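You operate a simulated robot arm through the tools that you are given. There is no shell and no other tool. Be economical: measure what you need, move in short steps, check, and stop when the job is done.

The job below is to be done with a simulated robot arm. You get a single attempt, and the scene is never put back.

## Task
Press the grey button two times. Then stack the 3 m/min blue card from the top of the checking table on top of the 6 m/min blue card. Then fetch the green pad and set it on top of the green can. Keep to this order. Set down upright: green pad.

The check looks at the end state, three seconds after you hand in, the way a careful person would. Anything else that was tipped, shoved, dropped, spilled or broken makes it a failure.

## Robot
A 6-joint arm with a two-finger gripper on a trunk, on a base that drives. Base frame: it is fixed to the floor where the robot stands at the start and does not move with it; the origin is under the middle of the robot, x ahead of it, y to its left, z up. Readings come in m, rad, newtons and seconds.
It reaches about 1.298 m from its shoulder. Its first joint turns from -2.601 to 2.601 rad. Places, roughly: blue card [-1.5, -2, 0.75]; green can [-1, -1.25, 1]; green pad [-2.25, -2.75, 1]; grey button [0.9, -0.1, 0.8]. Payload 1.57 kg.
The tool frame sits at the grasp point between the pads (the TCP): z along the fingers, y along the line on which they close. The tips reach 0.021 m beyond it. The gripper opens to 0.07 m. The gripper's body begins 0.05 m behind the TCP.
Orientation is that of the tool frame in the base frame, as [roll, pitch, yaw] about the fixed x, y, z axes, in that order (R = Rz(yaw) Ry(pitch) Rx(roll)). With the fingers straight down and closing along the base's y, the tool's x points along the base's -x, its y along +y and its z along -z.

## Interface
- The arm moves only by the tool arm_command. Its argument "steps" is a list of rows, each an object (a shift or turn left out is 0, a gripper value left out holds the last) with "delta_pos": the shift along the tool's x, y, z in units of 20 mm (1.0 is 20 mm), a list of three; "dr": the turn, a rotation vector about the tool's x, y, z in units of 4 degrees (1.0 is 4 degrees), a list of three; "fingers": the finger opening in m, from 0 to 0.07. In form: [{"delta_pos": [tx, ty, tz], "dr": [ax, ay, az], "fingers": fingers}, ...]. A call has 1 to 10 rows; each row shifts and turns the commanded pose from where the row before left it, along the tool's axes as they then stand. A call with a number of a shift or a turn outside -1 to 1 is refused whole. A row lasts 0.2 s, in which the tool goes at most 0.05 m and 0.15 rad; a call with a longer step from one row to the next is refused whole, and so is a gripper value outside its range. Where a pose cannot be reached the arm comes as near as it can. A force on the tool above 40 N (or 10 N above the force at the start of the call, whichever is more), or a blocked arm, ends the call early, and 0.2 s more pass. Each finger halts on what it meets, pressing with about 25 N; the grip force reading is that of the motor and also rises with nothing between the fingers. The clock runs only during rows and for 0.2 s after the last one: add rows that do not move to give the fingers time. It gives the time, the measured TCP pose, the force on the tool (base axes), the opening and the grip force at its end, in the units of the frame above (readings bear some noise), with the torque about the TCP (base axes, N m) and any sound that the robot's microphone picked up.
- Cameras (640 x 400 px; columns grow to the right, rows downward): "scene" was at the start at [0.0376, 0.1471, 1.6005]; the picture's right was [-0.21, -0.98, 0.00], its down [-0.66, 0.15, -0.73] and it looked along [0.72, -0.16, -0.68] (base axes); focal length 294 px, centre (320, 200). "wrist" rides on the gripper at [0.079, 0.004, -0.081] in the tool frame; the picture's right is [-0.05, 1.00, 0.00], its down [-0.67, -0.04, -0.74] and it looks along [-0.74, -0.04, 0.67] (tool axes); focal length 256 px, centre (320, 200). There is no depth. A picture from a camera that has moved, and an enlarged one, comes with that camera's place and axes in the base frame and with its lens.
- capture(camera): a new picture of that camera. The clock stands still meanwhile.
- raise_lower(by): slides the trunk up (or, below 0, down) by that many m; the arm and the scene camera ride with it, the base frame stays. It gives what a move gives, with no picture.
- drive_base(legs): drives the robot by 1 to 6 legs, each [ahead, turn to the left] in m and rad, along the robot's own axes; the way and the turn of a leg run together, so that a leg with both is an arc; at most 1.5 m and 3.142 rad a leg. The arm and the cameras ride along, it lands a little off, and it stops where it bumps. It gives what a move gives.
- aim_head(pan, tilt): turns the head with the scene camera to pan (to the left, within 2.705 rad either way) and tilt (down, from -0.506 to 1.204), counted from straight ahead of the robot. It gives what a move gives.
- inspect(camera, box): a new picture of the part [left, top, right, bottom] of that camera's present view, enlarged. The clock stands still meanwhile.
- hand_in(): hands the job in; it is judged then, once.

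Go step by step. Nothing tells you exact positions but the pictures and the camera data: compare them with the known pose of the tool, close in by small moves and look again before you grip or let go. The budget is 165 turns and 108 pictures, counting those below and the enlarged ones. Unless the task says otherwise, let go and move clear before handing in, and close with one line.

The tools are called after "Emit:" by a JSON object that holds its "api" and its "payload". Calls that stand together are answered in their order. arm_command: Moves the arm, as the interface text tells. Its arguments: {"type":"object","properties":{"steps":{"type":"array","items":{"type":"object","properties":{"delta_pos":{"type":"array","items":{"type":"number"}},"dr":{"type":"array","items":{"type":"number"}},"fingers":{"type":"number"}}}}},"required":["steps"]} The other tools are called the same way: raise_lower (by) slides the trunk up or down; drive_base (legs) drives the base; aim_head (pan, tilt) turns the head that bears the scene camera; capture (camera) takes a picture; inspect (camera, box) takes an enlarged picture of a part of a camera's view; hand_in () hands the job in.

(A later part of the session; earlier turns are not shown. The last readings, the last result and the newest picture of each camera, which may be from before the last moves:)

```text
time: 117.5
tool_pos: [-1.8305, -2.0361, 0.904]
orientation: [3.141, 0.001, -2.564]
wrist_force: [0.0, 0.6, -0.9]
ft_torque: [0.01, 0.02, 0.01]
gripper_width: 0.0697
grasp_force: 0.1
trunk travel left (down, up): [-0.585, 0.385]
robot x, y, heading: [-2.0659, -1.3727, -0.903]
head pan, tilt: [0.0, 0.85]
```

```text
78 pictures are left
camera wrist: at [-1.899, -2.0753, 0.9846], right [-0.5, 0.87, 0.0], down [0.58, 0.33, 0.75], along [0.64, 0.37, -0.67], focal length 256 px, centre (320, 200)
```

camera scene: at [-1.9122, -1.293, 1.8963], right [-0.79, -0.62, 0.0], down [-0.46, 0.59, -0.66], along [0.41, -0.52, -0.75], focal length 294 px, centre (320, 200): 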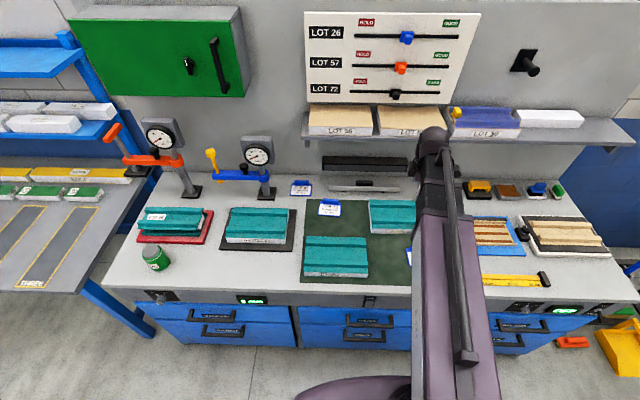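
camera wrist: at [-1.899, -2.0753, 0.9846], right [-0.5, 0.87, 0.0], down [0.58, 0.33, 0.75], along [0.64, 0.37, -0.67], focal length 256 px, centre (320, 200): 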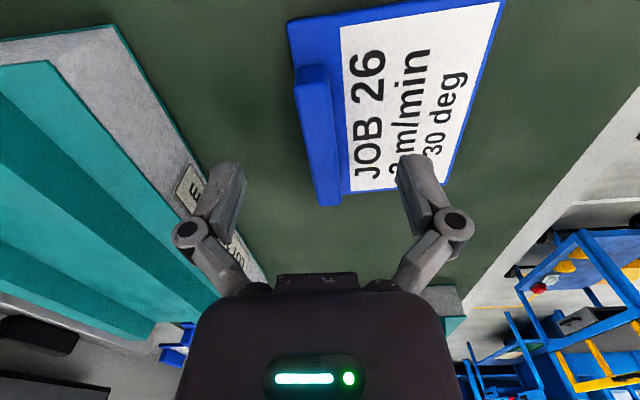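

Bar centred between the fingers; correcting the small rotation the other way and lowering in small steps.

Emit:
{"api": "arm_command", "payload": {"steps": [{"dr": [0, 0, -1]}, {"dr": [0, 0, -0.3]}]}}

Emit:
{"api": "raise_lower", "payload": {"by": -0.02}}

Emit:
{"api": "capture", "payload": {"camera": "wrist"}}

Emit:
{"api": "inspect", "payload": {"camera": "scene", "box": [380, 140, 480, 202]}}

```text
time: 118.1
tool_pos: [-1.8307, -2.0362, 0.9037]
orientation: [-3.141, 0.0, -2.472]
wrist_force: [-0.7, -1.5, 0.2]
ft_torque: [0.01, -0.03, -0.05]
gripper_width: 0.07
grasp_force: 0.0
trunk travel left (down, up): [-0.585, 0.385]
robot x, y, heading: [-2.0637, -1.3736, -0.909]
head pan, tilt: [0.0, 0.85]
```

```text
time: 118.8
tool_pos: [-1.8308, -2.0358, 0.8841]
orientation: [3.139, 0.0, -2.473]
wrist_force: [0.1, -0.4, -0.3]
ft_torque: [-0.01, 0.01, -0.01]
gripper_width: 0.0701
grasp_force: 0.1
trunk travel left (down, up): [-0.565, 0.405]
robot x, y, heading: [-2.0654, -1.3685, -0.906]
head pan, tilt: [0.0, 0.85]
```

```text
77 pictures are left
camera wrist: at [-1.8949, -2.0813, 0.9645], right [-0.58, 0.82, 0.0], down [0.54, 0.38, 0.75], along [0.61, 0.43, -0.67], focal length 256 px, centre (320, 200)
```

wrist: 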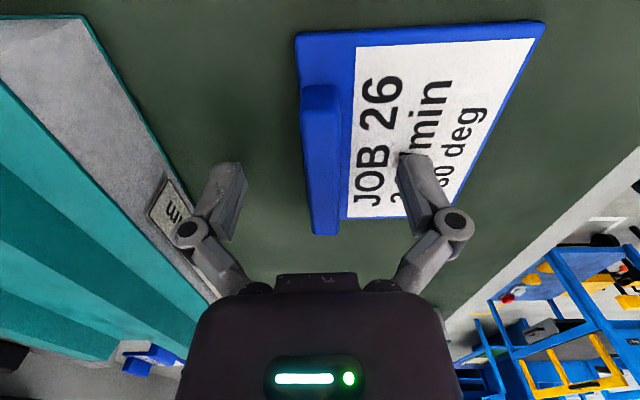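

```text
6.40 times, centred on (430, 171) of scene
camera zoom: at [-1.9117, -1.2929, 1.5462], right [-0.79, -0.62, 0.0], down [-0.46, 0.59, -0.66], along [0.41, -0.52, -0.75], focal length 1880 px, centre (-384, 386)
```

zoom: 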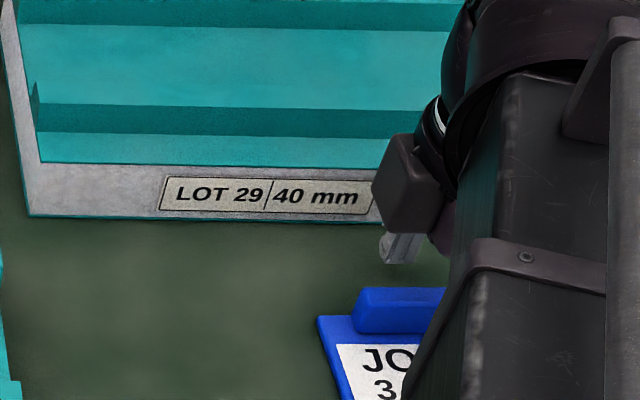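

Centred nicely. Lowering another centimetre and checking for contact.

Emit:
{"api": "raise_lower", "payload": {"by": -0.01}}

Emit:
{"api": "capture", "payload": {"camera": "wrist"}}

Emit:
{"api": "inspect", "payload": {"camera": "scene", "box": [380, 140, 480, 202]}}

```text
time: 119.4
tool_pos: [-1.8318, -2.0332, 0.8763]
orientation: [3.139, 0.0, -2.473]
wrist_force: [-8.6, 6.7, 25.7]
ft_torque: [0.79, 0.66, 0.08]
gripper_width: 0.0706
grasp_force: 0.1
trunk travel left (down, up): [-0.555, 0.415]
robot x, y, heading: [-2.0681, -1.3734, -0.904]
head pan, tilt: [0.0, 0.85]
```

```text
75 pictures are left
camera wrist: at [-1.8966, -2.0788, 0.9566], right [-0.58, 0.82, 0.0], down [0.55, 0.38, 0.74], along [0.61, 0.43, -0.67], focal length 256 px, centre (320, 200)
```

wrist: 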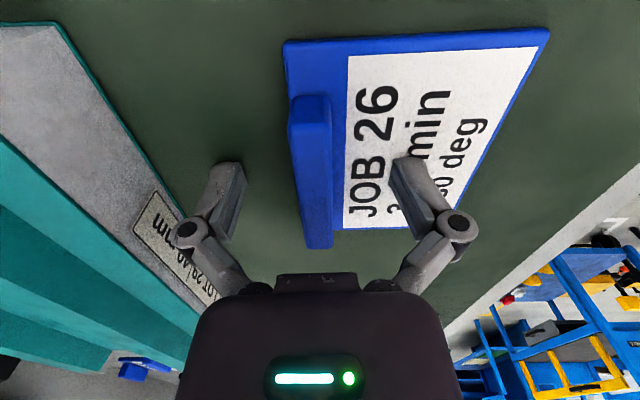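

```text
6.40 times, centred on (430, 171) of scene
camera zoom: at [-1.9132, -1.29, 1.5366], right [-0.79, -0.62, 0.0], down [-0.46, 0.59, -0.66], along [0.41, -0.52, -0.75], focal length 1880 px, centre (-384, 386)
```

zoom: 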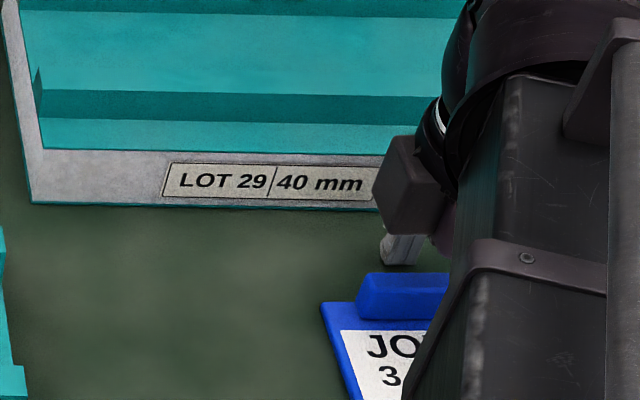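

Front finger touched the card surface at tip z≈0.855. Raising 7 mm, then closing on the clip.

Emit:
{"api": "raise_lower", "payload": {"by": 0.006}}

Emit:
{"api": "arm_command", "payload": {"steps": [{"fingers": 0.04}, {}, {}]}}

Emit:
{"api": "capture", "payload": {"camera": "wrist"}}

```text
time: 119.9
tool_pos: [-1.8306, -2.0364, 0.8804]
orientation: [-3.14, -0.001, -2.474]
wrist_force: [-0.1, 0.0, 0.4]
ft_torque: [-0.01, 0.0, 0.02]
gripper_width: 0.0699
grasp_force: 0.1
trunk travel left (down, up): [-0.561, 0.409]
robot x, y, heading: [-2.0652, -1.3731, -0.907]
head pan, tilt: [0.0, 0.85]
```

```text
time: 120.7
tool_pos: [-1.8336, -2.0347, 0.8818]
orientation: [-3.139, -0.002, -2.473]
wrist_force: [-6.8, 6.2, 27.5]
ft_torque: [0.82, 0.7, 0.06]
gripper_width: 0.0603
grasp_force: 15.2
trunk travel left (down, up): [-0.561, 0.409]
robot x, y, heading: [-2.0679, -1.3749, -0.903]
head pan, tilt: [0.0, 0.85]
```

```text
73 pictures are left
camera wrist: at [-1.8962, -2.0792, 0.9624], right [-0.58, 0.82, 0.0], down [0.54, 0.39, 0.74], along [0.61, 0.43, -0.67], focal length 256 px, centre (320, 200)
```

wrist: 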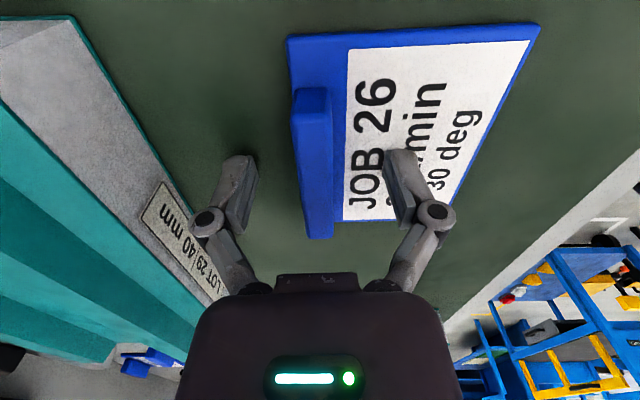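

Closing swings the tips lower and they press on the card. I'll open, raise ~7 mm, and close again.

Emit:
{"api": "arm_command", "payload": {"steps": [{"fingers": 0.07}, {}]}}

Emit:
{"api": "raise_lower", "payload": {"by": 0.007}}

Emit:
{"api": "arm_command", "payload": {"steps": [{"fingers": 0.045}, {}, {}]}}

Emit:
{"api": "capture", "payload": {"camera": "wrist"}}

```text
time: 121.3
tool_pos: [-1.8309, -2.0371, 0.8797]
orientation: [-3.142, -0.001, -2.473]
wrist_force: [-1.0, -0.3, -0.1]
ft_torque: [-0.01, 0.01, 0.02]
gripper_width: 0.0698
grasp_force: 0.1
trunk travel left (down, up): [-0.561, 0.409]
robot x, y, heading: [-2.0669, -1.3724, -0.908]
head pan, tilt: [0.0, 0.85]
```

```text
time: 121.9
tool_pos: [-1.8314, -2.0364, 0.8873]
orientation: [-3.142, 0.0, -2.473]
wrist_force: [-1.1, 0.3, 0.0]
ft_torque: [-0.01, -0.01, 0.02]
gripper_width: 0.0702
grasp_force: 0.0
trunk travel left (down, up): [-0.568, 0.402]
robot x, y, heading: [-2.062, -1.3738, -0.91]
head pan, tilt: [0.0, 0.85]
```

```text
time: 122.7
tool_pos: [-1.8304, -2.0356, 0.888]
orientation: [-3.141, 0.0, -2.473]
wrist_force: [0.3, -0.3, 2.1]
ft_torque: [0.08, 0.05, 0.01]
gripper_width: 0.0455
grasp_force: 0.8
trunk travel left (down, up): [-0.568, 0.402]
robot x, y, heading: [-2.0625, -1.3744, -0.901]
head pan, tilt: [0.0, 0.85]
```

```text
72 pictures are left
camera wrist: at [-1.895, -2.0812, 0.9677], right [-0.58, 0.82, 0.0], down [0.54, 0.39, 0.74], along [0.61, 0.43, -0.67], focal length 256 px, centre (320, 200)
```

wrist: 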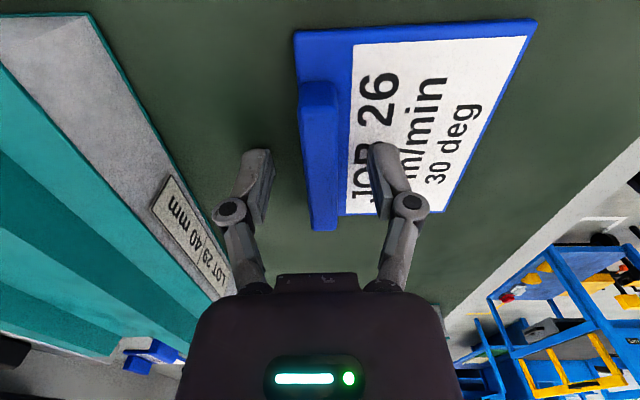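

Barely touching now. Raising 5 mm more and closing further.

Emit:
{"api": "raise_lower", "payload": {"by": 0.004}}

Emit:
{"api": "arm_command", "payload": {"steps": [{"fingers": 0.035}, {"fingers": 0.028}, {"fingers": 0.02}, {}]}}

Emit:
{"api": "capture", "payload": {"camera": "wrist"}}

```text
time: 123.2
tool_pos: [-1.8304, -2.0375, 0.8924]
orientation: [-3.141, 0.0, -2.472]
wrist_force: [-0.3, 0.4, -0.2]
ft_torque: [0.0, 0.01, 0.02]
gripper_width: 0.0451
grasp_force: 0.0
trunk travel left (down, up): [-0.572, 0.398]
robot x, y, heading: [-2.0641, -1.3728, -0.902]
head pan, tilt: [0.0, 0.85]
```

```text
time: 124.2
tool_pos: [-1.8303, -2.0371, 0.8913]
orientation: [3.14, 0.0, -2.473]
wrist_force: [-0.4, -0.1, 0.2]
ft_torque: [-0.01, 0.01, -0.04]
gripper_width: 0.0201
grasp_force: 0.1
trunk travel left (down, up): [-0.572, 0.398]
robot x, y, heading: [-2.0665, -1.3712, -0.908]
head pan, tilt: [0.0, 0.85]
```

```text
71 pictures are left
camera wrist: at [-1.8949, -2.0813, 0.9716], right [-0.58, 0.82, 0.0], down [0.54, 0.38, 0.75], along [0.61, 0.43, -0.67], focal length 256 px, centre (320, 200)
```

wrist: 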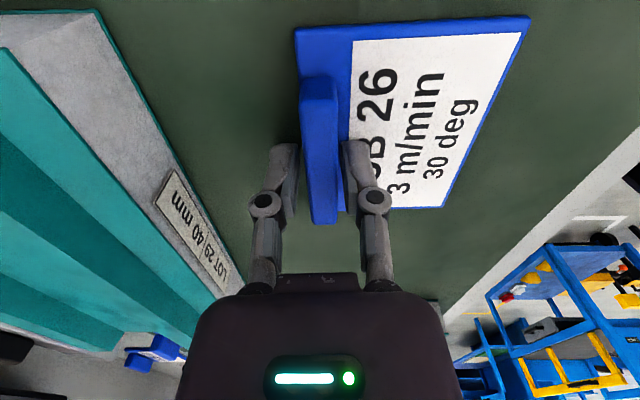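

Fingers straddle the clip neatly. Closing.

Emit:
{"api": "arm_command", "payload": {"steps": [{"fingers": 0.0}, {}, {}]}}

Emit:
{"api": "raise_lower", "payload": {"by": 0.05}}

Emit:
{"api": "capture", "payload": {"camera": "wrist"}}

```text
time: 125.0
tool_pos: [-1.8304, -2.0372, 0.8919]
orientation: [-3.14, 0.0, -2.473]
wrist_force: [0.3, 1.5, 0.3]
ft_torque: [0.0, -0.02, -0.03]
gripper_width: 0.0132
grasp_force: 25.2
trunk travel left (down, up): [-0.572, 0.398]
robot x, y, heading: [-2.0672, -1.3709, -0.903]
head pan, tilt: [0.0, 0.85]
```

```text
time: 126.0
tool_pos: [-1.8319, -2.0362, 0.9411]
orientation: [3.14, 0.001, -2.473]
wrist_force: [0.5, -0.6, -0.3]
ft_torque: [-0.02, 0.03, -0.01]
gripper_width: 0.0001
grasp_force: 24.8
trunk travel left (down, up): [-0.622, 0.348]
robot x, y, heading: [-2.067, -1.3703, -0.901]
head pan, tilt: [0.0, 0.85]
```

```text
70 pictures are left
camera wrist: at [-1.8949, -2.0813, 1.0215], right [-0.58, 0.82, 0.0], down [0.54, 0.38, 0.75], along [0.61, 0.43, -0.67], focal length 256 px, centre (320, 200)
```

wrist: 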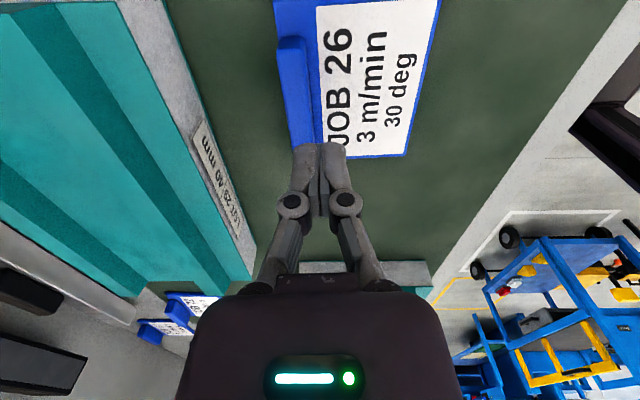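

It slipped off the clip on lifting; the card stayed flat but shifted a little. Let me look at it closely.

Emit:
{"api": "arm_command", "payload": {"steps": [{"fingers": 0.07}, {}, {}, {}]}}

Emit:
{"api": "inspect", "payload": {"camera": "wrist", "box": [240, 0, 480, 180]}}

Emit:
{"api": "inspect", "payload": {"camera": "scene", "box": [390, 140, 470, 202]}}

```text
time: 127.0
tool_pos: [-1.8299, -2.0365, 0.9404]
orientation: [-3.142, -0.001, -2.472]
wrist_force: [-0.5, -0.1, -0.3]
ft_torque: [0.02, -0.04, 0.02]
gripper_width: 0.0701
grasp_force: 0.1
trunk travel left (down, up): [-0.622, 0.348]
robot x, y, heading: [-2.0665, -1.3722, -0.908]
head pan, tilt: [0.0, 0.85]
```

```text
2.22 times, centred on (360, 90) of wrist
camera zoom: at [-1.895, -2.0813, 1.0216], right [-0.58, 0.82, 0.0], down [0.54, 0.38, 0.75], along [0.61, 0.43, -0.67], focal length 569 px, centre (231, 444)
```

zoom: 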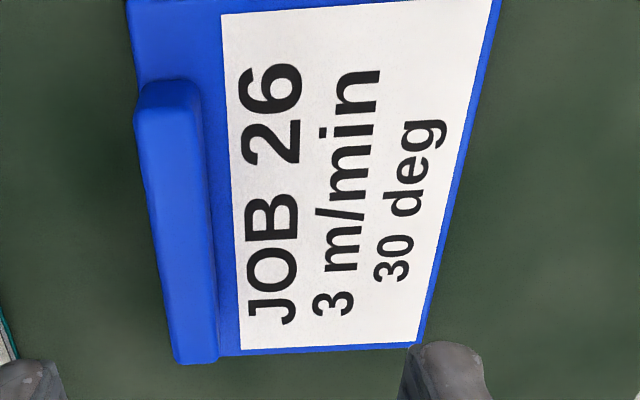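

```text
6.45 times, centred on (430, 171) of scene
camera zoom: at [-1.9116, -1.2929, 1.6032], right [-0.79, -0.62, 0.0], down [-0.46, 0.59, -0.66], along [0.41, -0.52, -0.75], focal length 1895 px, centre (-390, 387)
```

zoom: 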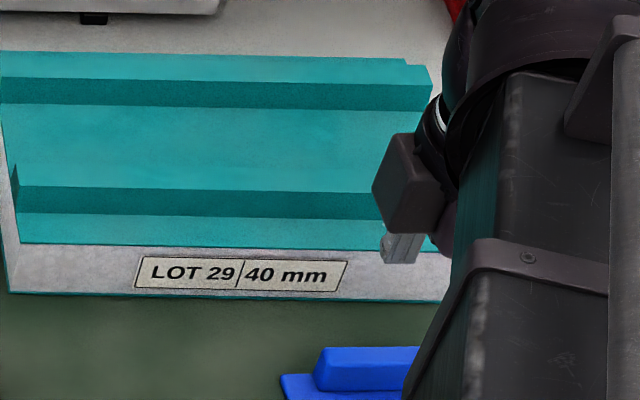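

I'll re-centre (‑14 mm in tool y), pre-close to 28 mm, and lower until I feel touch so the grip is as deep as possible.

Emit:
{"api": "arm_command", "payload": {"steps": [{"delta_pos": [0.18, -0.68, 0], "dr": [0, 0, -0.6], "fingers": 0.03}, {}, {}]}}

Emit:
{"api": "raise_lower", "payload": {"by": -0.044}}

Emit:
{"api": "capture", "payload": {"camera": "wrist"}}

```text
time: 127.8
tool_pos: [-1.8244, -2.0497, 0.9408]
orientation: [3.141, 0.0, -2.431]
wrist_force: [-0.7, 0.8, 0.2]
ft_torque: [-0.04, 0.0, -0.02]
gripper_width: 0.03
grasp_force: 0.2
trunk travel left (down, up): [-0.622, 0.348]
robot x, y, heading: [-2.0669, -1.3708, -0.904]
head pan, tilt: [0.0, 0.85]
```

```text
time: 128.6
tool_pos: [-1.8249, -2.0491, 0.8957]
orientation: [3.14, 0.0, -2.432]
wrist_force: [0.1, 0.6, -1.1]
ft_torque: [0.0, 0.01, -0.02]
gripper_width: 0.03
grasp_force: 0.1
trunk travel left (down, up): [-0.578, 0.392]
robot x, y, heading: [-2.0631, -1.3689, -0.908]
head pan, tilt: [0.0, 0.85]
```

```text
67 pictures are left
camera wrist: at [-1.8873, -2.0967, 0.9776], right [-0.61, 0.79, 0.0], down [0.53, 0.41, 0.75], along [0.59, 0.46, -0.67], focal length 256 px, centre (320, 200)
```

wrist: 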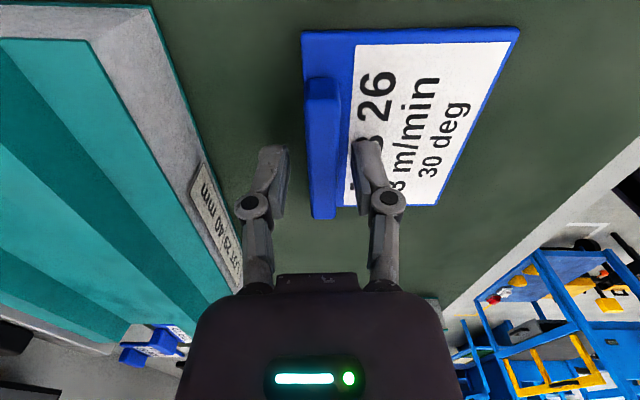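

Centred. Lowering in small steps, feeling for contact.

Emit:
{"api": "raise_lower", "payload": {"by": -0.006}}

Emit:
{"api": "raise_lower", "payload": {"by": -0.003}}

```text
time: 129.2
tool_pos: [-1.8247, -2.0495, 0.8916]
orientation: [3.141, 0.001, -2.432]
wrist_force: [-0.3, 0.4, -0.3]
ft_torque: [0.02, -0.01, 0.01]
gripper_width: 0.0302
grasp_force: 0.1
trunk travel left (down, up): [-0.572, 0.398]
robot x, y, heading: [-2.0656, -1.3715, -0.905]
head pan, tilt: [0.0, 0.85]
```

```text
time: 129.7
tool_pos: [-1.8248, -2.0484, 0.8884]
orientation: [3.141, -0.002, -2.431]
wrist_force: [-1.6, 1.1, 8.0]
ft_torque: [0.18, 0.16, 0.0]
gripper_width: 0.0327
grasp_force: 1.6
trunk travel left (down, up): [-0.569, 0.401]
robot x, y, heading: [-2.0672, -1.372, -0.905]
head pan, tilt: [0.0, 0.85]
```

Contact at TCP z≈0.889. Closing here after 1 mm relief, then lifting slightly and checking the width.

Emit:
{"api": "raise_lower", "payload": {"by": 0.001}}

Emit:
{"api": "arm_command", "payload": {"steps": [{"fingers": 0.008}, {}, {}, {}]}}

Emit:
{"api": "raise_lower", "payload": {"by": 0.006}}

Emit:
{"api": "capture", "payload": {"camera": "wrist"}}

```text
time: 130.2
tool_pos: [-1.8253, -2.0507, 0.8899]
orientation: [3.142, 0.0, -2.431]
wrist_force: [-0.3, -0.3, 4.8]
ft_torque: [0.08, 0.09, -0.02]
gripper_width: 0.0312
grasp_force: 1.1
trunk travel left (down, up): [-0.57, 0.4]
robot x, y, heading: [-2.0657, -1.3718, -0.904]
head pan, tilt: [0.0, 0.85]
```

```text
time: 131.2
tool_pos: [-1.8246, -2.0486, 0.8902]
orientation: [-3.14, 0.0, -2.432]
wrist_force: [-2.3, 2.7, 19.6]
ft_torque: [0.11, 0.07, -0.24]
gripper_width: 0.0136
grasp_force: 25.3
trunk travel left (down, up): [-0.57, 0.4]
robot x, y, heading: [-2.0667, -1.3738, -0.902]
head pan, tilt: [0.0, 0.85]
```

```text
time: 131.8
tool_pos: [-1.824, -2.0506, 0.8945]
orientation: [3.14, 0.002, -2.432]
wrist_force: [-0.5, 0.2, -0.2]
ft_torque: [0.01, -0.01, 0.02]
gripper_width: 0.0132
grasp_force: 24.9
trunk travel left (down, up): [-0.576, 0.394]
robot x, y, heading: [-2.0653, -1.3688, -0.905]
head pan, tilt: [0.0, 0.85]
```

```text
66 pictures are left
camera wrist: at [-1.887, -2.0971, 0.9752], right [-0.61, 0.79, 0.0], down [0.53, 0.41, 0.75], along [0.59, 0.46, -0.67], focal length 256 px, centre (320, 200)
```

wrist: 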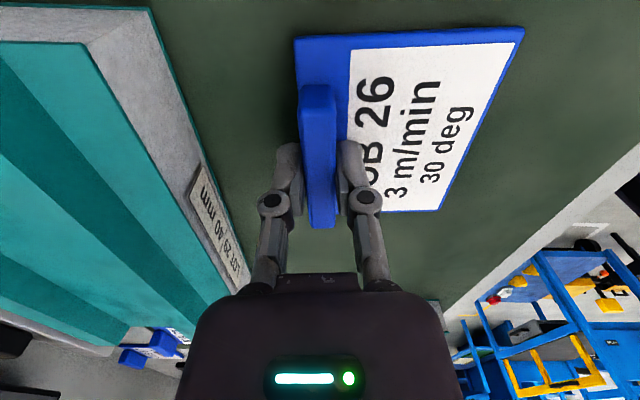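

Width still 13 mm after lifting slightly. Lifting 3 cm more.

Emit:
{"api": "raise_lower", "payload": {"by": 0.03}}

Emit:
{"api": "capture", "payload": {"camera": "wrist"}}

```text
time: 132.5
tool_pos: [-1.8253, -2.0501, 0.9262]
orientation: [-3.141, -0.002, -2.43]
wrist_force: [-0.1, 0.0, -0.4]
ft_torque: [0.02, -0.03, -0.04]
gripper_width: 0.0131
grasp_force: 24.9
trunk travel left (down, up): [-0.606, 0.364]
robot x, y, heading: [-2.0644, -1.3703, -0.908]
head pan, tilt: [0.0, 0.85]
```

```text
65 pictures are left
camera wrist: at [-1.8872, -2.0968, 1.0055], right [-0.61, 0.79, 0.0], down [0.53, 0.41, 0.75], along [0.59, 0.46, -0.67], focal length 256 px, centre (320, 200)
```

wrist: 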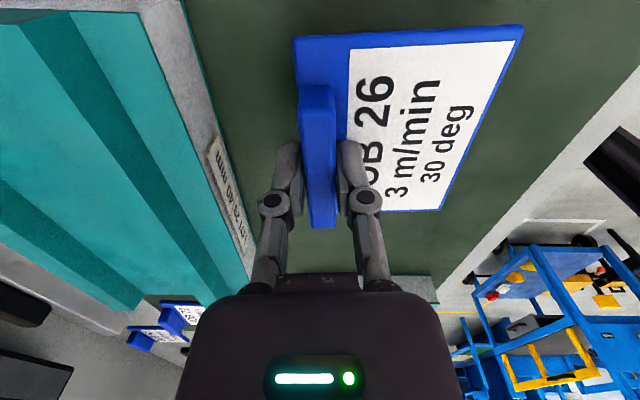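

The card is held firmly and flat. I'll raise and carry it over toward the 6 m/min card; since that has a raised clip, I'll set mine ~3 cm forward of it so it lies flat on the lower card.

Emit:
{"api": "raise_lower", "payload": {"by": 0.11}}

Emit:
{"api": "arm_command", "payload": {"steps": [{"delta_pos": [-1, -0.45, 0]}, {"delta_pos": [-1, -0.45, 0]}, {"delta_pos": [-1, -0.45, 0]}, {"delta_pos": [-1, -0.45, 0]}, {"delta_pos": [-1, -0.45, 0]}, {"delta_pos": [-1, -0.45, 0]}, {"delta_pos": [-1, -0.45, 0]}, {"delta_pos": [-1, -0.45, 0]}, {"dr": [0, 0, 0.8]}, {"dr": [0, 0, 0.75]}]}}

Emit:
{"api": "capture", "payload": {"camera": "wrist"}}

Emit:
{"api": "capture", "payload": {"camera": "scene"}}

```text
time: 133.9
tool_pos: [-1.8242, -2.0502, 1.0361]
orientation: [-3.141, 0.0, -2.43]
wrist_force: [0.3, -0.5, -0.2]
ft_torque: [-0.01, 0.0, 0.01]
gripper_width: 0.0132
grasp_force: 25.1
trunk travel left (down, up): [-0.716, 0.254]
robot x, y, heading: [-2.0684, -1.373, -0.909]
head pan, tilt: [0.0, 0.85]
```

```text
time: 136.1
tool_pos: [-1.6561, -2.0, 1.0348]
orientation: [-3.141, 0.0, -2.54]
wrist_force: [0.8, -0.2, -0.6]
ft_torque: [0.01, -0.02, 0.0]
gripper_width: 0.0129
grasp_force: 25.2
trunk travel left (down, up): [-0.716, 0.254]
robot x, y, heading: [-2.067, -1.3715, -0.903]
head pan, tilt: [0.0, 0.85]
```

```text
64 pictures are left
camera wrist: at [-1.7238, -2.0396, 1.1155], right [-0.52, 0.85, 0.0], down [0.57, 0.35, 0.75], along [0.64, 0.39, -0.67], focal length 256 px, centre (320, 200)
```

wrist: 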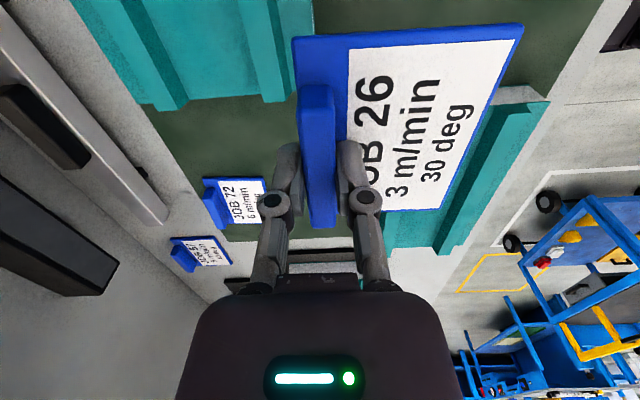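

```text
63 pictures are left
camera scene: at [-1.9116, -1.2931, 1.6972], right [-0.79, -0.62, 0.0], down [-0.46, 0.59, -0.66], along [0.41, -0.52, -0.75], focal length 294 px, centre (320, 200)
```

scene: 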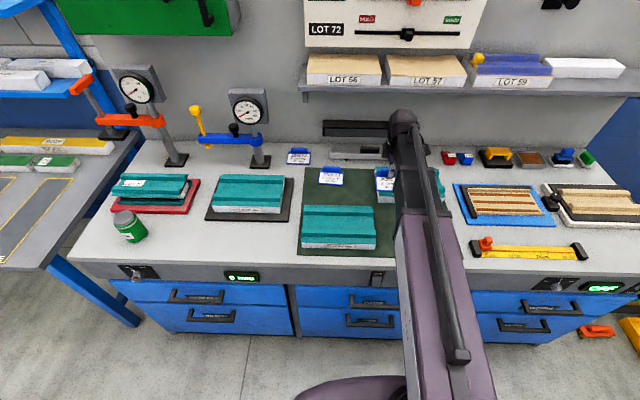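

Lower card's clip reads about (-1.40, -2.025). Continuing toward the placing spot.

Emit:
{"api": "arm_command", "payload": {"steps": [{"delta_pos": [-1, -0.6, 0]}, {"delta_pos": [-1, -0.6, 0]}, {"delta_pos": [-1, -0.6, 0]}, {"delta_pos": [-1, -0.6, 0]}, {"delta_pos": [-1, -0.6, 0]}, {"delta_pos": [-1, -0.6, 0]}, {"delta_pos": [-1, -0.6, 0]}, {"delta_pos": [-1, -0.6, 0]}]}}

Emit:
{"api": "capture", "payload": {"camera": "wrist"}}

Emit:
{"api": "inspect", "payload": {"camera": "scene", "box": [270, 100, 430, 200]}}

```text
time: 137.9
tool_pos: [-1.4693, -1.9872, 1.0349]
orientation: [3.139, -0.001, -2.539]
wrist_force: [-0.1, 0.6, -0.7]
ft_torque: [-0.02, -0.01, -0.01]
gripper_width: 0.0133
grasp_force: 24.8
trunk travel left (down, up): [-0.716, 0.254]
robot x, y, heading: [-2.0654, -1.3697, -0.907]
head pan, tilt: [0.0, 0.85]
```

```text
62 pictures are left
camera wrist: at [-1.5367, -2.0282, 1.1153], right [-0.52, 0.85, 0.0], down [0.57, 0.35, 0.74], along [0.63, 0.39, -0.67], focal length 256 px, centre (320, 200)
```

wrist: 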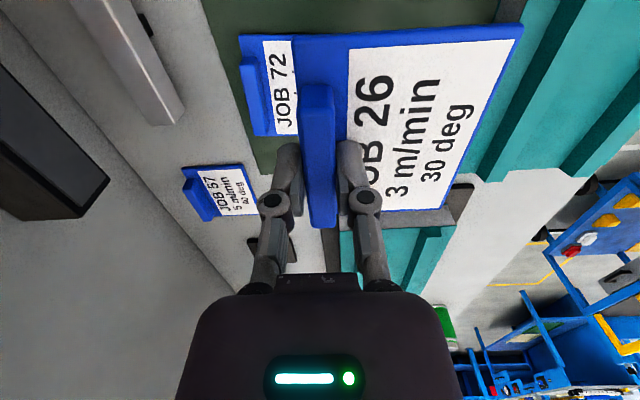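

```text
4.00 times, centred on (350, 150) of scene
camera zoom: at [-1.9111, -1.2931, 1.6971], right [-0.79, -0.62, 0.0], down [-0.46, 0.59, -0.66], along [0.41, -0.52, -0.75], focal length 1175 px, centre (200, 400)
```

zoom: 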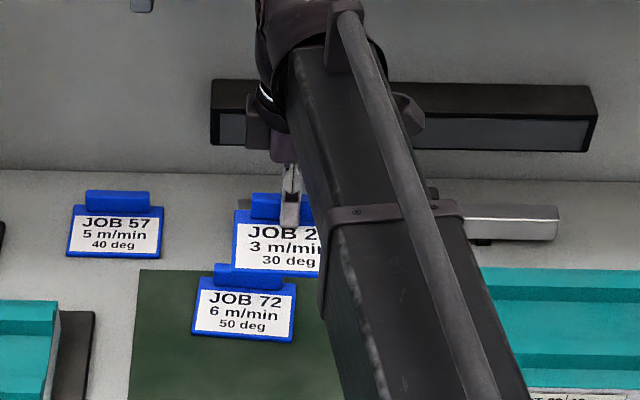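

Good match: lower clip at (-1.404, -2.0175). Moving to 33 mm in front of it and lowering to ~3 cm above.

Emit:
{"api": "arm_command", "payload": {"steps": [{"delta_pos": [-0.93, -0.72, 0], "dr": [0, 0, 0.2]}, {"delta_pos": [-0.92, -0.72, 0], "dr": [0, 0, 0.2]}]}}

Emit:
{"api": "raise_lower", "payload": {"by": -0.105}}

Emit:
{"api": "capture", "payload": {"camera": "wrist"}}

Emit:
{"api": "inspect", "payload": {"camera": "scene", "box": [270, 100, 390, 175]}}

```text
time: 138.5
tool_pos: [-1.4234, -1.9912, 1.0342]
orientation: [3.14, 0.0, -2.567]
wrist_force: [0.4, 0.2, -0.5]
ft_torque: [0.01, 0.0, 0.0]
gripper_width: 0.0133
grasp_force: 25.1
trunk travel left (down, up): [-0.716, 0.254]
robot x, y, heading: [-2.0681, -1.3744, -0.907]
head pan, tilt: [0.0, 0.85]
```

```text
time: 139.9
tool_pos: [-1.4228, -1.9914, 0.9291]
orientation: [-3.14, 0.0, -2.567]
wrist_force: [-0.5, -0.1, -0.7]
ft_torque: [-0.02, -0.01, 0.04]
gripper_width: 0.0132
grasp_force: 24.5
trunk travel left (down, up): [-0.611, 0.359]
robot x, y, heading: [-2.0659, -1.3695, -0.906]
head pan, tilt: [0.0, 0.85]
```

```text
60 pictures are left
camera wrist: at [-1.4915, -2.0296, 1.0106], right [-0.5, 0.87, 0.0], down [0.58, 0.33, 0.74], along [0.65, 0.37, -0.67], focal length 256 px, centre (320, 200)
```

wrist: 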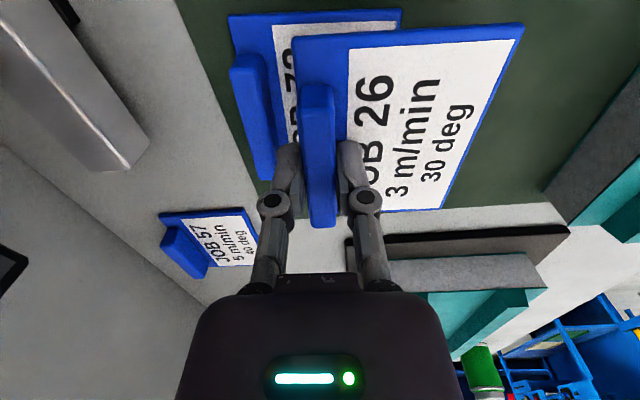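

```text
5.33 times, centred on (330, 138) of scene
camera zoom: at [-1.9116, -1.293, 1.5922], right [-0.79, -0.62, 0.0], down [-0.46, 0.59, -0.66], along [0.41, -0.52, -0.75], focal length 1567 px, centre (267, 533)
```

zoom: 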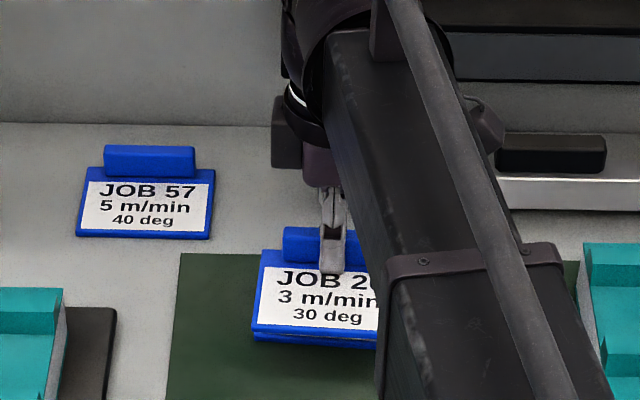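

Laterally aligned; offset looks ~41 mm, a bit more than needed. Shifting back 6 mm and lowering 2 cm.

Emit:
{"api": "arm_command", "payload": {"steps": [{"delta_pos": [0, -0.3, 0]}]}}

Emit:
{"api": "raise_lower", "payload": {"by": -0.02}}

Emit:
{"api": "capture", "payload": {"camera": "wrist"}}

Emit:
{"api": "inspect", "payload": {"camera": "scene", "box": [290, 95, 370, 145]}}

```text
time: 140.3
tool_pos: [-1.4191, -1.9971, 0.9303]
orientation: [-3.141, -0.001, -2.568]
wrist_force: [-0.5, -0.5, -0.1]
ft_torque: [-0.02, 0.0, -0.01]
gripper_width: 0.0134
grasp_force: 25.0
trunk travel left (down, up): [-0.611, 0.359]
robot x, y, heading: [-2.0687, -1.372, -0.905]
head pan, tilt: [0.0, 0.85]
```

```text
time: 141.0
tool_pos: [-1.421, -1.9969, 0.9104]
orientation: [3.141, 0.0, -2.569]
wrist_force: [0.8, 0.1, -0.4]
ft_torque: [0.02, -0.03, 0.03]
gripper_width: 0.0134
grasp_force: 25.0
trunk travel left (down, up): [-0.591, 0.379]
robot x, y, heading: [-2.0646, -1.3715, -0.904]
head pan, tilt: [0.0, 0.85]
```

```text
58 pictures are left
camera wrist: at [-1.4884, -2.0346, 0.9905], right [-0.5, 0.87, 0.0], down [0.58, 0.33, 0.74], along [0.65, 0.37, -0.67], focal length 256 px, centre (320, 200)
```

wrist: 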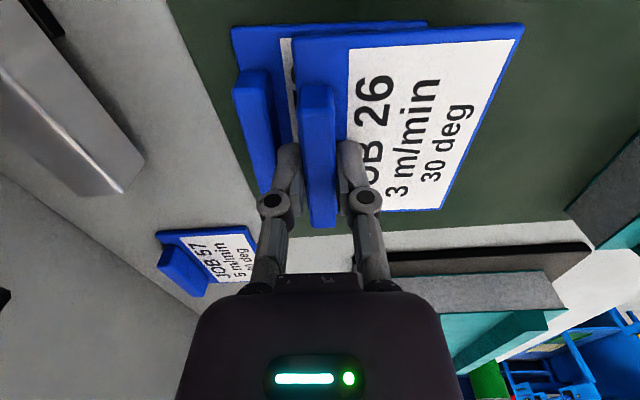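

```text
8.00 times, centred on (330, 120) of scene
camera zoom: at [-1.9116, -1.293, 1.5722], right [-0.79, -0.62, 0.0], down [-0.46, 0.59, -0.66], along [0.41, -0.52, -0.75], focal length 2350 px, centre (240, 840)
```

zoom: 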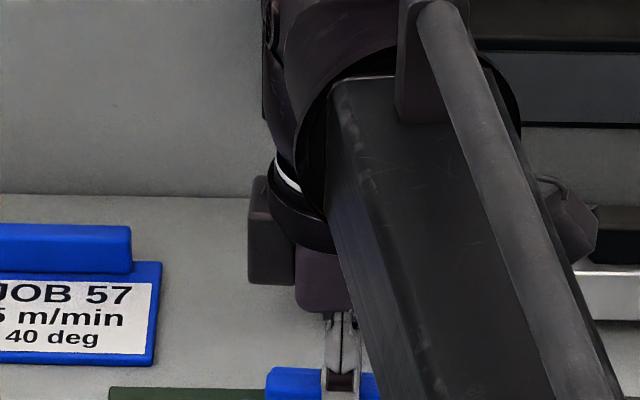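

Clearance to the lower clip is small but fine; adding 2 mm forward and lowering gently to contact.

Emit:
{"api": "arm_command", "payload": {"steps": [{"delta_pos": [0, 0.12, 0]}]}}

Emit:
{"api": "raise_lower", "payload": {"by": -0.012}}

Emit:
{"api": "raise_lower", "payload": {"by": -0.003}}

Emit:
{"api": "capture", "payload": {"camera": "wrist"}}

```text
time: 141.4
tool_pos: [-1.4212, -1.9938, 0.9092]
orientation: [-3.141, 0.0, -2.567]
wrist_force: [0.7, 0.5, -1.5]
ft_torque: [-0.02, -0.01, -0.02]
gripper_width: 0.0132
grasp_force: 25.2
trunk travel left (down, up): [-0.591, 0.379]
robot x, y, heading: [-2.0636, -1.3743, -0.911]
head pan, tilt: [0.0, 0.85]
```

```text
time: 142.0
tool_pos: [-1.4211, -1.9931, 0.898]
orientation: [-3.14, 0.001, -2.568]
wrist_force: [-0.5, 0.3, -1.3]
ft_torque: [-0.04, -0.01, 0.02]
gripper_width: 0.013
grasp_force: 24.9
trunk travel left (down, up): [-0.579, 0.391]
robot x, y, heading: [-2.0676, -1.3757, -0.904]
head pan, tilt: [0.0, 0.85]
```

```text
time: 142.5
tool_pos: [-1.4211, -1.9941, 0.896]
orientation: [-3.138, -0.002, -2.566]
wrist_force: [2.7, -2.3, 16.0]
ft_torque: [-0.06, -0.01, 0.01]
gripper_width: 0.0132
grasp_force: 25.1
trunk travel left (down, up): [-0.576, 0.394]
robot x, y, heading: [-2.0657, -1.3706, -0.904]
head pan, tilt: [0.0, 0.85]
```

```text
56 pictures are left
camera wrist: at [-1.49, -2.0322, 0.9767], right [-0.5, 0.87, 0.0], down [0.58, 0.33, 0.75], along [0.65, 0.37, -0.67], focal length 256 px, centre (320, 200)
```

wrist: 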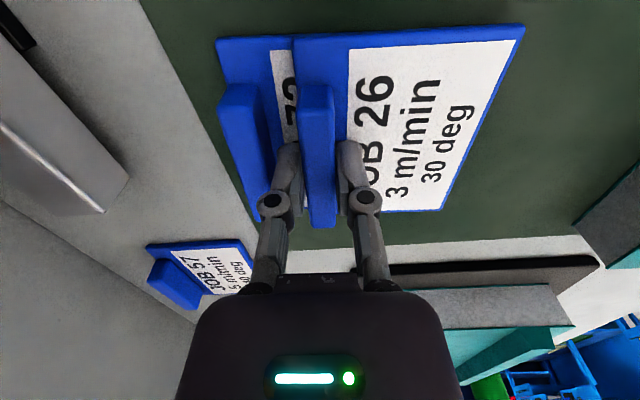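

Card rests on the lower card (16 N). Relieving slightly and opening just a few millimetres, then lifting clear.

Emit:
{"api": "raise_lower", "payload": {"by": 0.001}}

Emit:
{"api": "arm_command", "payload": {"steps": [{"fingers": 0.016}, {"fingers": 0.019}, {}]}}

Emit:
{"api": "capture", "payload": {"camera": "wrist"}}

```text
time: 143.0
tool_pos: [-1.4227, -1.9947, 0.8967]
orientation: [-3.141, -0.002, -2.566]
wrist_force: [1.4, -1.4, 7.0]
ft_torque: [0.01, -0.01, -0.01]
gripper_width: 0.0131
grasp_force: 25.4
trunk travel left (down, up): [-0.577, 0.393]
robot x, y, heading: [-2.0655, -1.3732, -0.906]
head pan, tilt: [0.0, 0.85]
```

```text
time: 143.8
tool_pos: [-1.4217, -1.9946, 0.8966]
orientation: [-3.142, -0.001, -2.568]
wrist_force: [0.7, -0.6, 3.2]
ft_torque: [0.01, 0.04, 0.06]
gripper_width: 0.0189
grasp_force: 0.1
trunk travel left (down, up): [-0.577, 0.393]
robot x, y, heading: [-2.0652, -1.3712, -0.907]
head pan, tilt: [0.0, 0.85]
```

```text
55 pictures are left
camera wrist: at [-1.4897, -2.0325, 0.9767], right [-0.5, 0.87, 0.0], down [0.58, 0.33, 0.75], along [0.65, 0.37, -0.67], focal length 256 px, centre (320, 200)
```

wrist: 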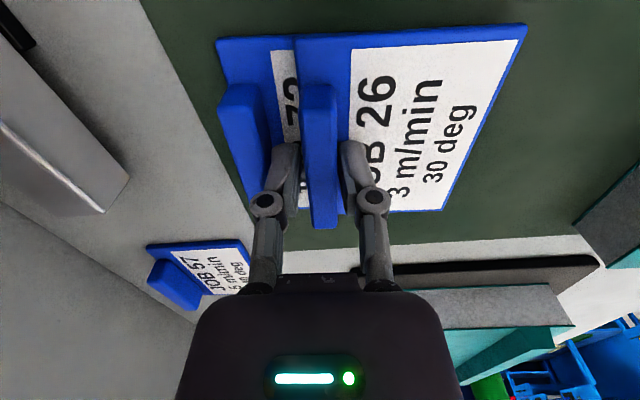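

Released cleanly without contact. Lifting away and checking the stack.

Emit:
{"api": "raise_lower", "payload": {"by": 0.02}}

Emit:
{"api": "raise_lower", "payload": {"by": 0.12}}

Emit:
{"api": "capture", "payload": {"camera": "wrist"}}

Emit:
{"api": "inspect", "payload": {"camera": "scene", "box": [270, 120, 430, 220]}}

```text
time: 144.5
tool_pos: [-1.4214, -1.9927, 0.9148]
orientation: [3.141, -0.001, -2.566]
wrist_force: [-0.3, -0.3, -0.5]
ft_torque: [-0.02, -0.01, 0.01]
gripper_width: 0.019
grasp_force: 0.1
trunk travel left (down, up): [-0.597, 0.373]
robot x, y, heading: [-2.064, -1.3705, -0.908]
head pan, tilt: [0.0, 0.85]
```

```text
time: 146.0
tool_pos: [-1.4217, -1.9933, 1.0363]
orientation: [-3.14, 0.002, -2.569]
wrist_force: [-0.7, -1.3, 0.7]
ft_torque: [-0.02, -0.01, 0.0]
gripper_width: 0.0189
grasp_force: 0.1
trunk travel left (down, up): [-0.717, 0.253]
robot x, y, heading: [-2.0656, -1.3752, -0.908]
head pan, tilt: [0.0, 0.85]
```

```text
54 pictures are left
camera wrist: at [-1.4895, -2.0326, 1.1164], right [-0.5, 0.87, 0.0], down [0.58, 0.33, 0.74], along [0.65, 0.37, -0.67], focal length 256 px, centre (320, 200)
```

wrist: 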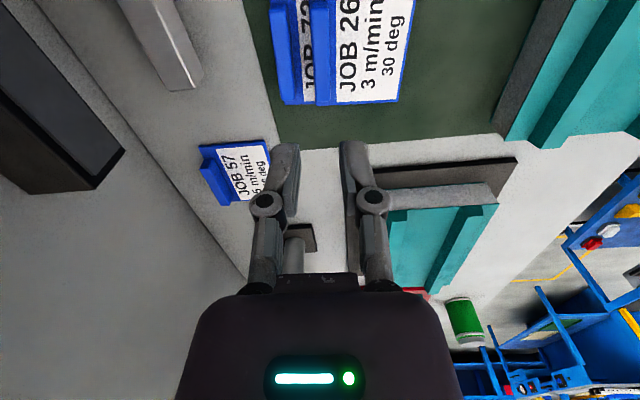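

```text
4.00 times, centred on (350, 170) of scene
camera zoom: at [-1.9114, -1.293, 1.6981], right [-0.79, -0.62, 0.0], down [-0.46, 0.59, -0.66], along [0.41, -0.52, -0.75], focal length 1175 px, centre (200, 320)
```

zoom: 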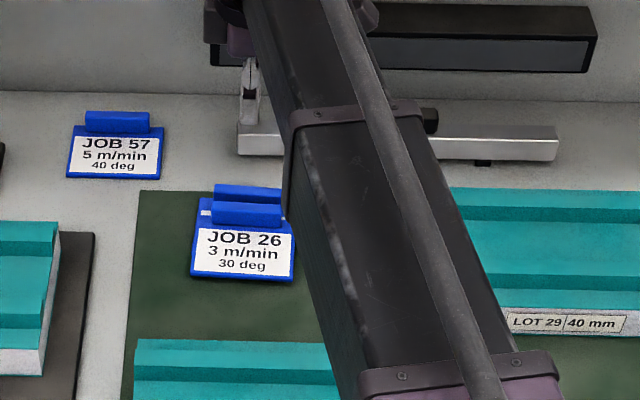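

The stack lies flat. Next the green pad at the right rear of the bench; zooming there.

Emit:
{"api": "aim_head", "payload": {"pan": -0.6, "tilt": 0.75}}

Emit:
{"api": "capture", "payload": {"camera": "scene"}}

```text
time: 147.0
tool_pos: [-1.4216, -1.9945, 1.0354]
orientation: [-3.141, 0.0, -2.567]
wrist_force: [-0.4, 0.0, -0.2]
ft_torque: [-0.01, -0.02, -0.02]
gripper_width: 0.0192
grasp_force: 0.1
trunk travel left (down, up): [-0.717, 0.253]
robot x, y, heading: [-2.068, -1.3712, -0.903]
head pan, tilt: [-0.6, 0.75]
```

```text
52 pictures are left
camera scene: at [-1.9544, -1.3141, 1.7062], right [-1.0, -0.06, 0.0], down [-0.04, 0.68, -0.73], along [0.05, -0.73, -0.68], focal length 294 px, centre (320, 200)
```

scene: 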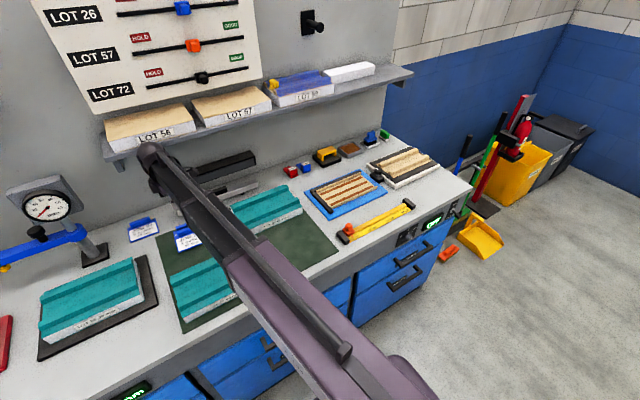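

Emit:
{"api": "inspect", "payload": {"camera": "scene", "box": [300, 110, 460, 210]}}

```text
4.00 times, centred on (380, 160) of scene
camera zoom: at [-1.9544, -1.3141, 1.7062], right [-1.0, -0.06, 0.0], down [-0.04, 0.68, -0.73], along [0.05, -0.73, -0.68], focal length 1175 px, centre (80, 360)
```

zoom: 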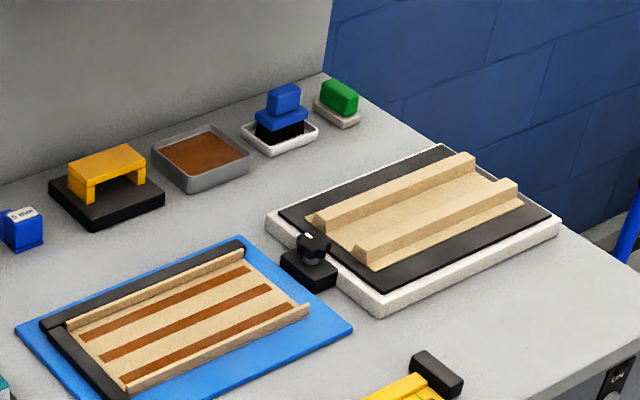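

The pad is near the rear edge, partly beneath the shelf line. I'll retract the arm while turning the tool back (camera toward the robot), raise, and drive along to it.

Emit:
{"api": "arm_command", "payload": {"steps": [{"delta_pos": [0, 1, 0], "fingers": 0.03}, {"delta_pos": [0, 1, 0], "dr": [0, 0, 1]}, {"delta_pos": [0, 1, 0], "dr": [0, 0, 1]}, {"delta_pos": [0, 1, 0], "dr": [0, 0, 1]}, {"delta_pos": [0, 1, 0], "dr": [0, 0, 1]}, {"delta_pos": [0, 1, 0], "dr": [0, 0, 1]}, {"delta_pos": [0, 1, 0], "dr": [0, 0, 1]}, {"delta_pos": [0.3, 1, 0], "dr": [0, 0, 1]}, {"delta_pos": [0.3, 1, 0], "dr": [0, 0, 1]}, {"delta_pos": [0.3, 0.9, 0], "dr": [0, 0, 1]}]}}

Emit:
{"api": "arm_command", "payload": {"steps": [{"delta_pos": [0.5, 0.7, 0], "dr": [0, 0, 1]}, {"delta_pos": [0.5, 0.7, 0], "dr": [0, 0, 1]}, {"delta_pos": [0.5, 0.7, 0], "dr": [0, 0, 1]}, {"delta_pos": [0.5, 0.5, 0], "dr": [0, 0, 1]}, {"delta_pos": [0.5, 0.5, 0], "dr": [0, 0, 1]}, {"dr": [0, 0, 1]}, {"dr": [0, 0, 1]}, {"dr": [0, 0, 1]}, {"dr": [0, 0, 1]}, {"dr": [0, 0, 1]}]}}

Emit:
{"api": "arm_command", "payload": {"steps": [{"dr": [0, 0, 1]}, {"dr": [0, 0, 1]}, {"dr": [0, 0, 0.5]}]}}

Emit:
{"api": "raise_lower", "payload": {"by": 0.22}}

```text
time: 149.2
tool_pos: [-1.5029, -1.8103, 1.0371]
orientation: [-3.141, -0.001, 3.087]
wrist_force: [0.6, 0.0, 0.0]
ft_torque: [0.0, 0.01, 0.0]
gripper_width: 0.03
grasp_force: 0.1
trunk travel left (down, up): [-0.717, 0.253]
robot x, y, heading: [-2.0651, -1.3713, -0.904]
head pan, tilt: [-0.6, 0.75]
```

```text
time: 151.4
tool_pos: [-1.5396, -1.7406, 1.0372]
orientation: [3.141, -0.001, 2.387]
wrist_force: [1.1, 0.5, 0.1]
ft_torque: [0.03, 0.01, -0.01]
gripper_width: 0.0301
grasp_force: 0.1
trunk travel left (down, up): [-0.717, 0.253]
robot x, y, heading: [-2.0657, -1.371, -0.906]
head pan, tilt: [-0.6, 0.75]
```

```text
time: 152.2
tool_pos: [-1.5399, -1.7421, 1.0366]
orientation: [3.141, 0.001, 2.216]
wrist_force: [0.6, -0.8, 0.5]
ft_torque: [0.02, -0.03, -0.01]
gripper_width: 0.0298
grasp_force: 0.2
trunk travel left (down, up): [-0.717, 0.253]
robot x, y, heading: [-2.0654, -1.3715, -0.909]
head pan, tilt: [-0.6, 0.75]
```

```text
time: 154.5
tool_pos: [-1.539, -1.7406, 1.257]
orientation: [-3.142, -0.001, 2.213]
wrist_force: [-0.2, -0.4, 0.6]
ft_torque: [-0.01, -0.01, -0.01]
gripper_width: 0.0301
grasp_force: 0.1
trunk travel left (down, up): [-0.937, 0.033]
robot x, y, heading: [-2.065, -1.3737, -0.904]
head pan, tilt: [-0.6, 0.75]
```

Arm retracted and raised; driving to stand opposite the pad.

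Emit:
{"api": "drive_base", "payload": {"legs": [[0, -1.505], [0.73, 0], [0, 1.509]]}}

Emit:
{"api": "aim_head", "payload": {"pan": -0.15, "tilt": 0.8}}

Emit:
{"api": "capture", "payload": {"camera": "scene"}}

```text
time: 170.3
tool_pos: [-2.1056, -2.2393, 1.2547]
orientation: [-3.141, -0.003, 2.194]
wrist_force: [0.9, -0.5, -0.2]
ft_torque: [0.0, 0.02, 0.01]
gripper_width: 0.0299
grasp_force: 0.0
trunk travel left (down, up): [-0.937, 0.033]
robot x, y, heading: [-2.5944, -1.837, -0.938]
head pan, tilt: [-0.6, 0.75]
```

```text
time: 171.2
tool_pos: [-2.1057, -2.2398, 1.2556]
orientation: [-3.141, 0.0, 2.194]
wrist_force: [0.5, 0.4, 0.2]
ft_torque: [-0.03, 0.0, -0.01]
gripper_width: 0.0297
grasp_force: 0.0
trunk travel left (down, up): [-0.937, 0.033]
robot x, y, heading: [-2.5972, -1.8357, -0.937]
head pan, tilt: [-0.15, 0.799]
```

```text
50 pictures are left
camera scene: at [-2.447, -1.7707, 1.9222], right [-0.89, -0.46, 0.0], down [-0.33, 0.64, -0.7], along [0.32, -0.62, -0.72], focal length 294 px, centre (320, 200)
```

scene: 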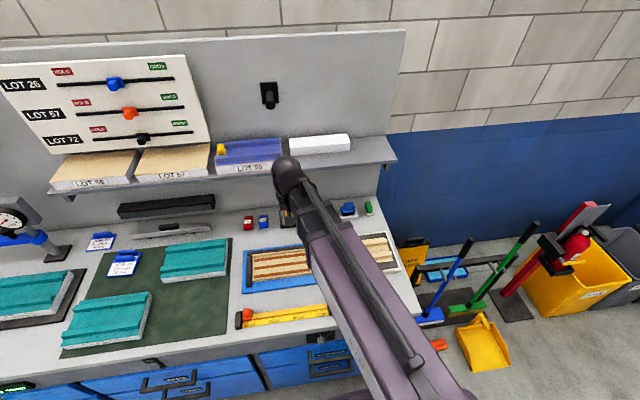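

Emit:
{"api": "inspect", "payload": {"camera": "scene", "box": [310, 130, 430, 250]}}

Emit:
{"api": "capture", "payload": {"camera": "wrist"}}

```text
3.33 times, centred on (370, 190) of scene
camera zoom: at [-2.447, -1.7707, 1.9222], right [-0.89, -0.46, 0.0], down [-0.33, 0.64, -0.7], along [0.32, -0.62, -0.72], focal length 979 px, centre (153, 233)
```

zoom: 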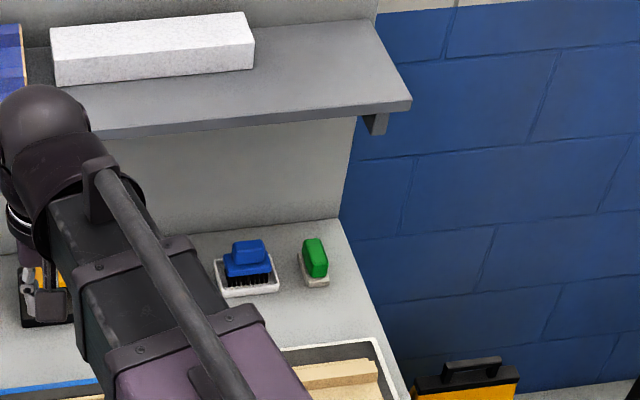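

```text
48 pictures are left
camera wrist: at [-2.148, -2.1711, 1.3365], right [0.84, 0.54, 0.0], down [0.36, -0.56, 0.74], along [0.4, -0.63, -0.67], focal length 256 px, centre (320, 200)
```

wrist: 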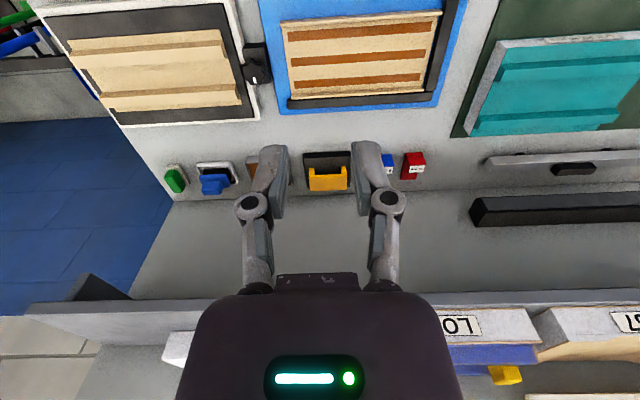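

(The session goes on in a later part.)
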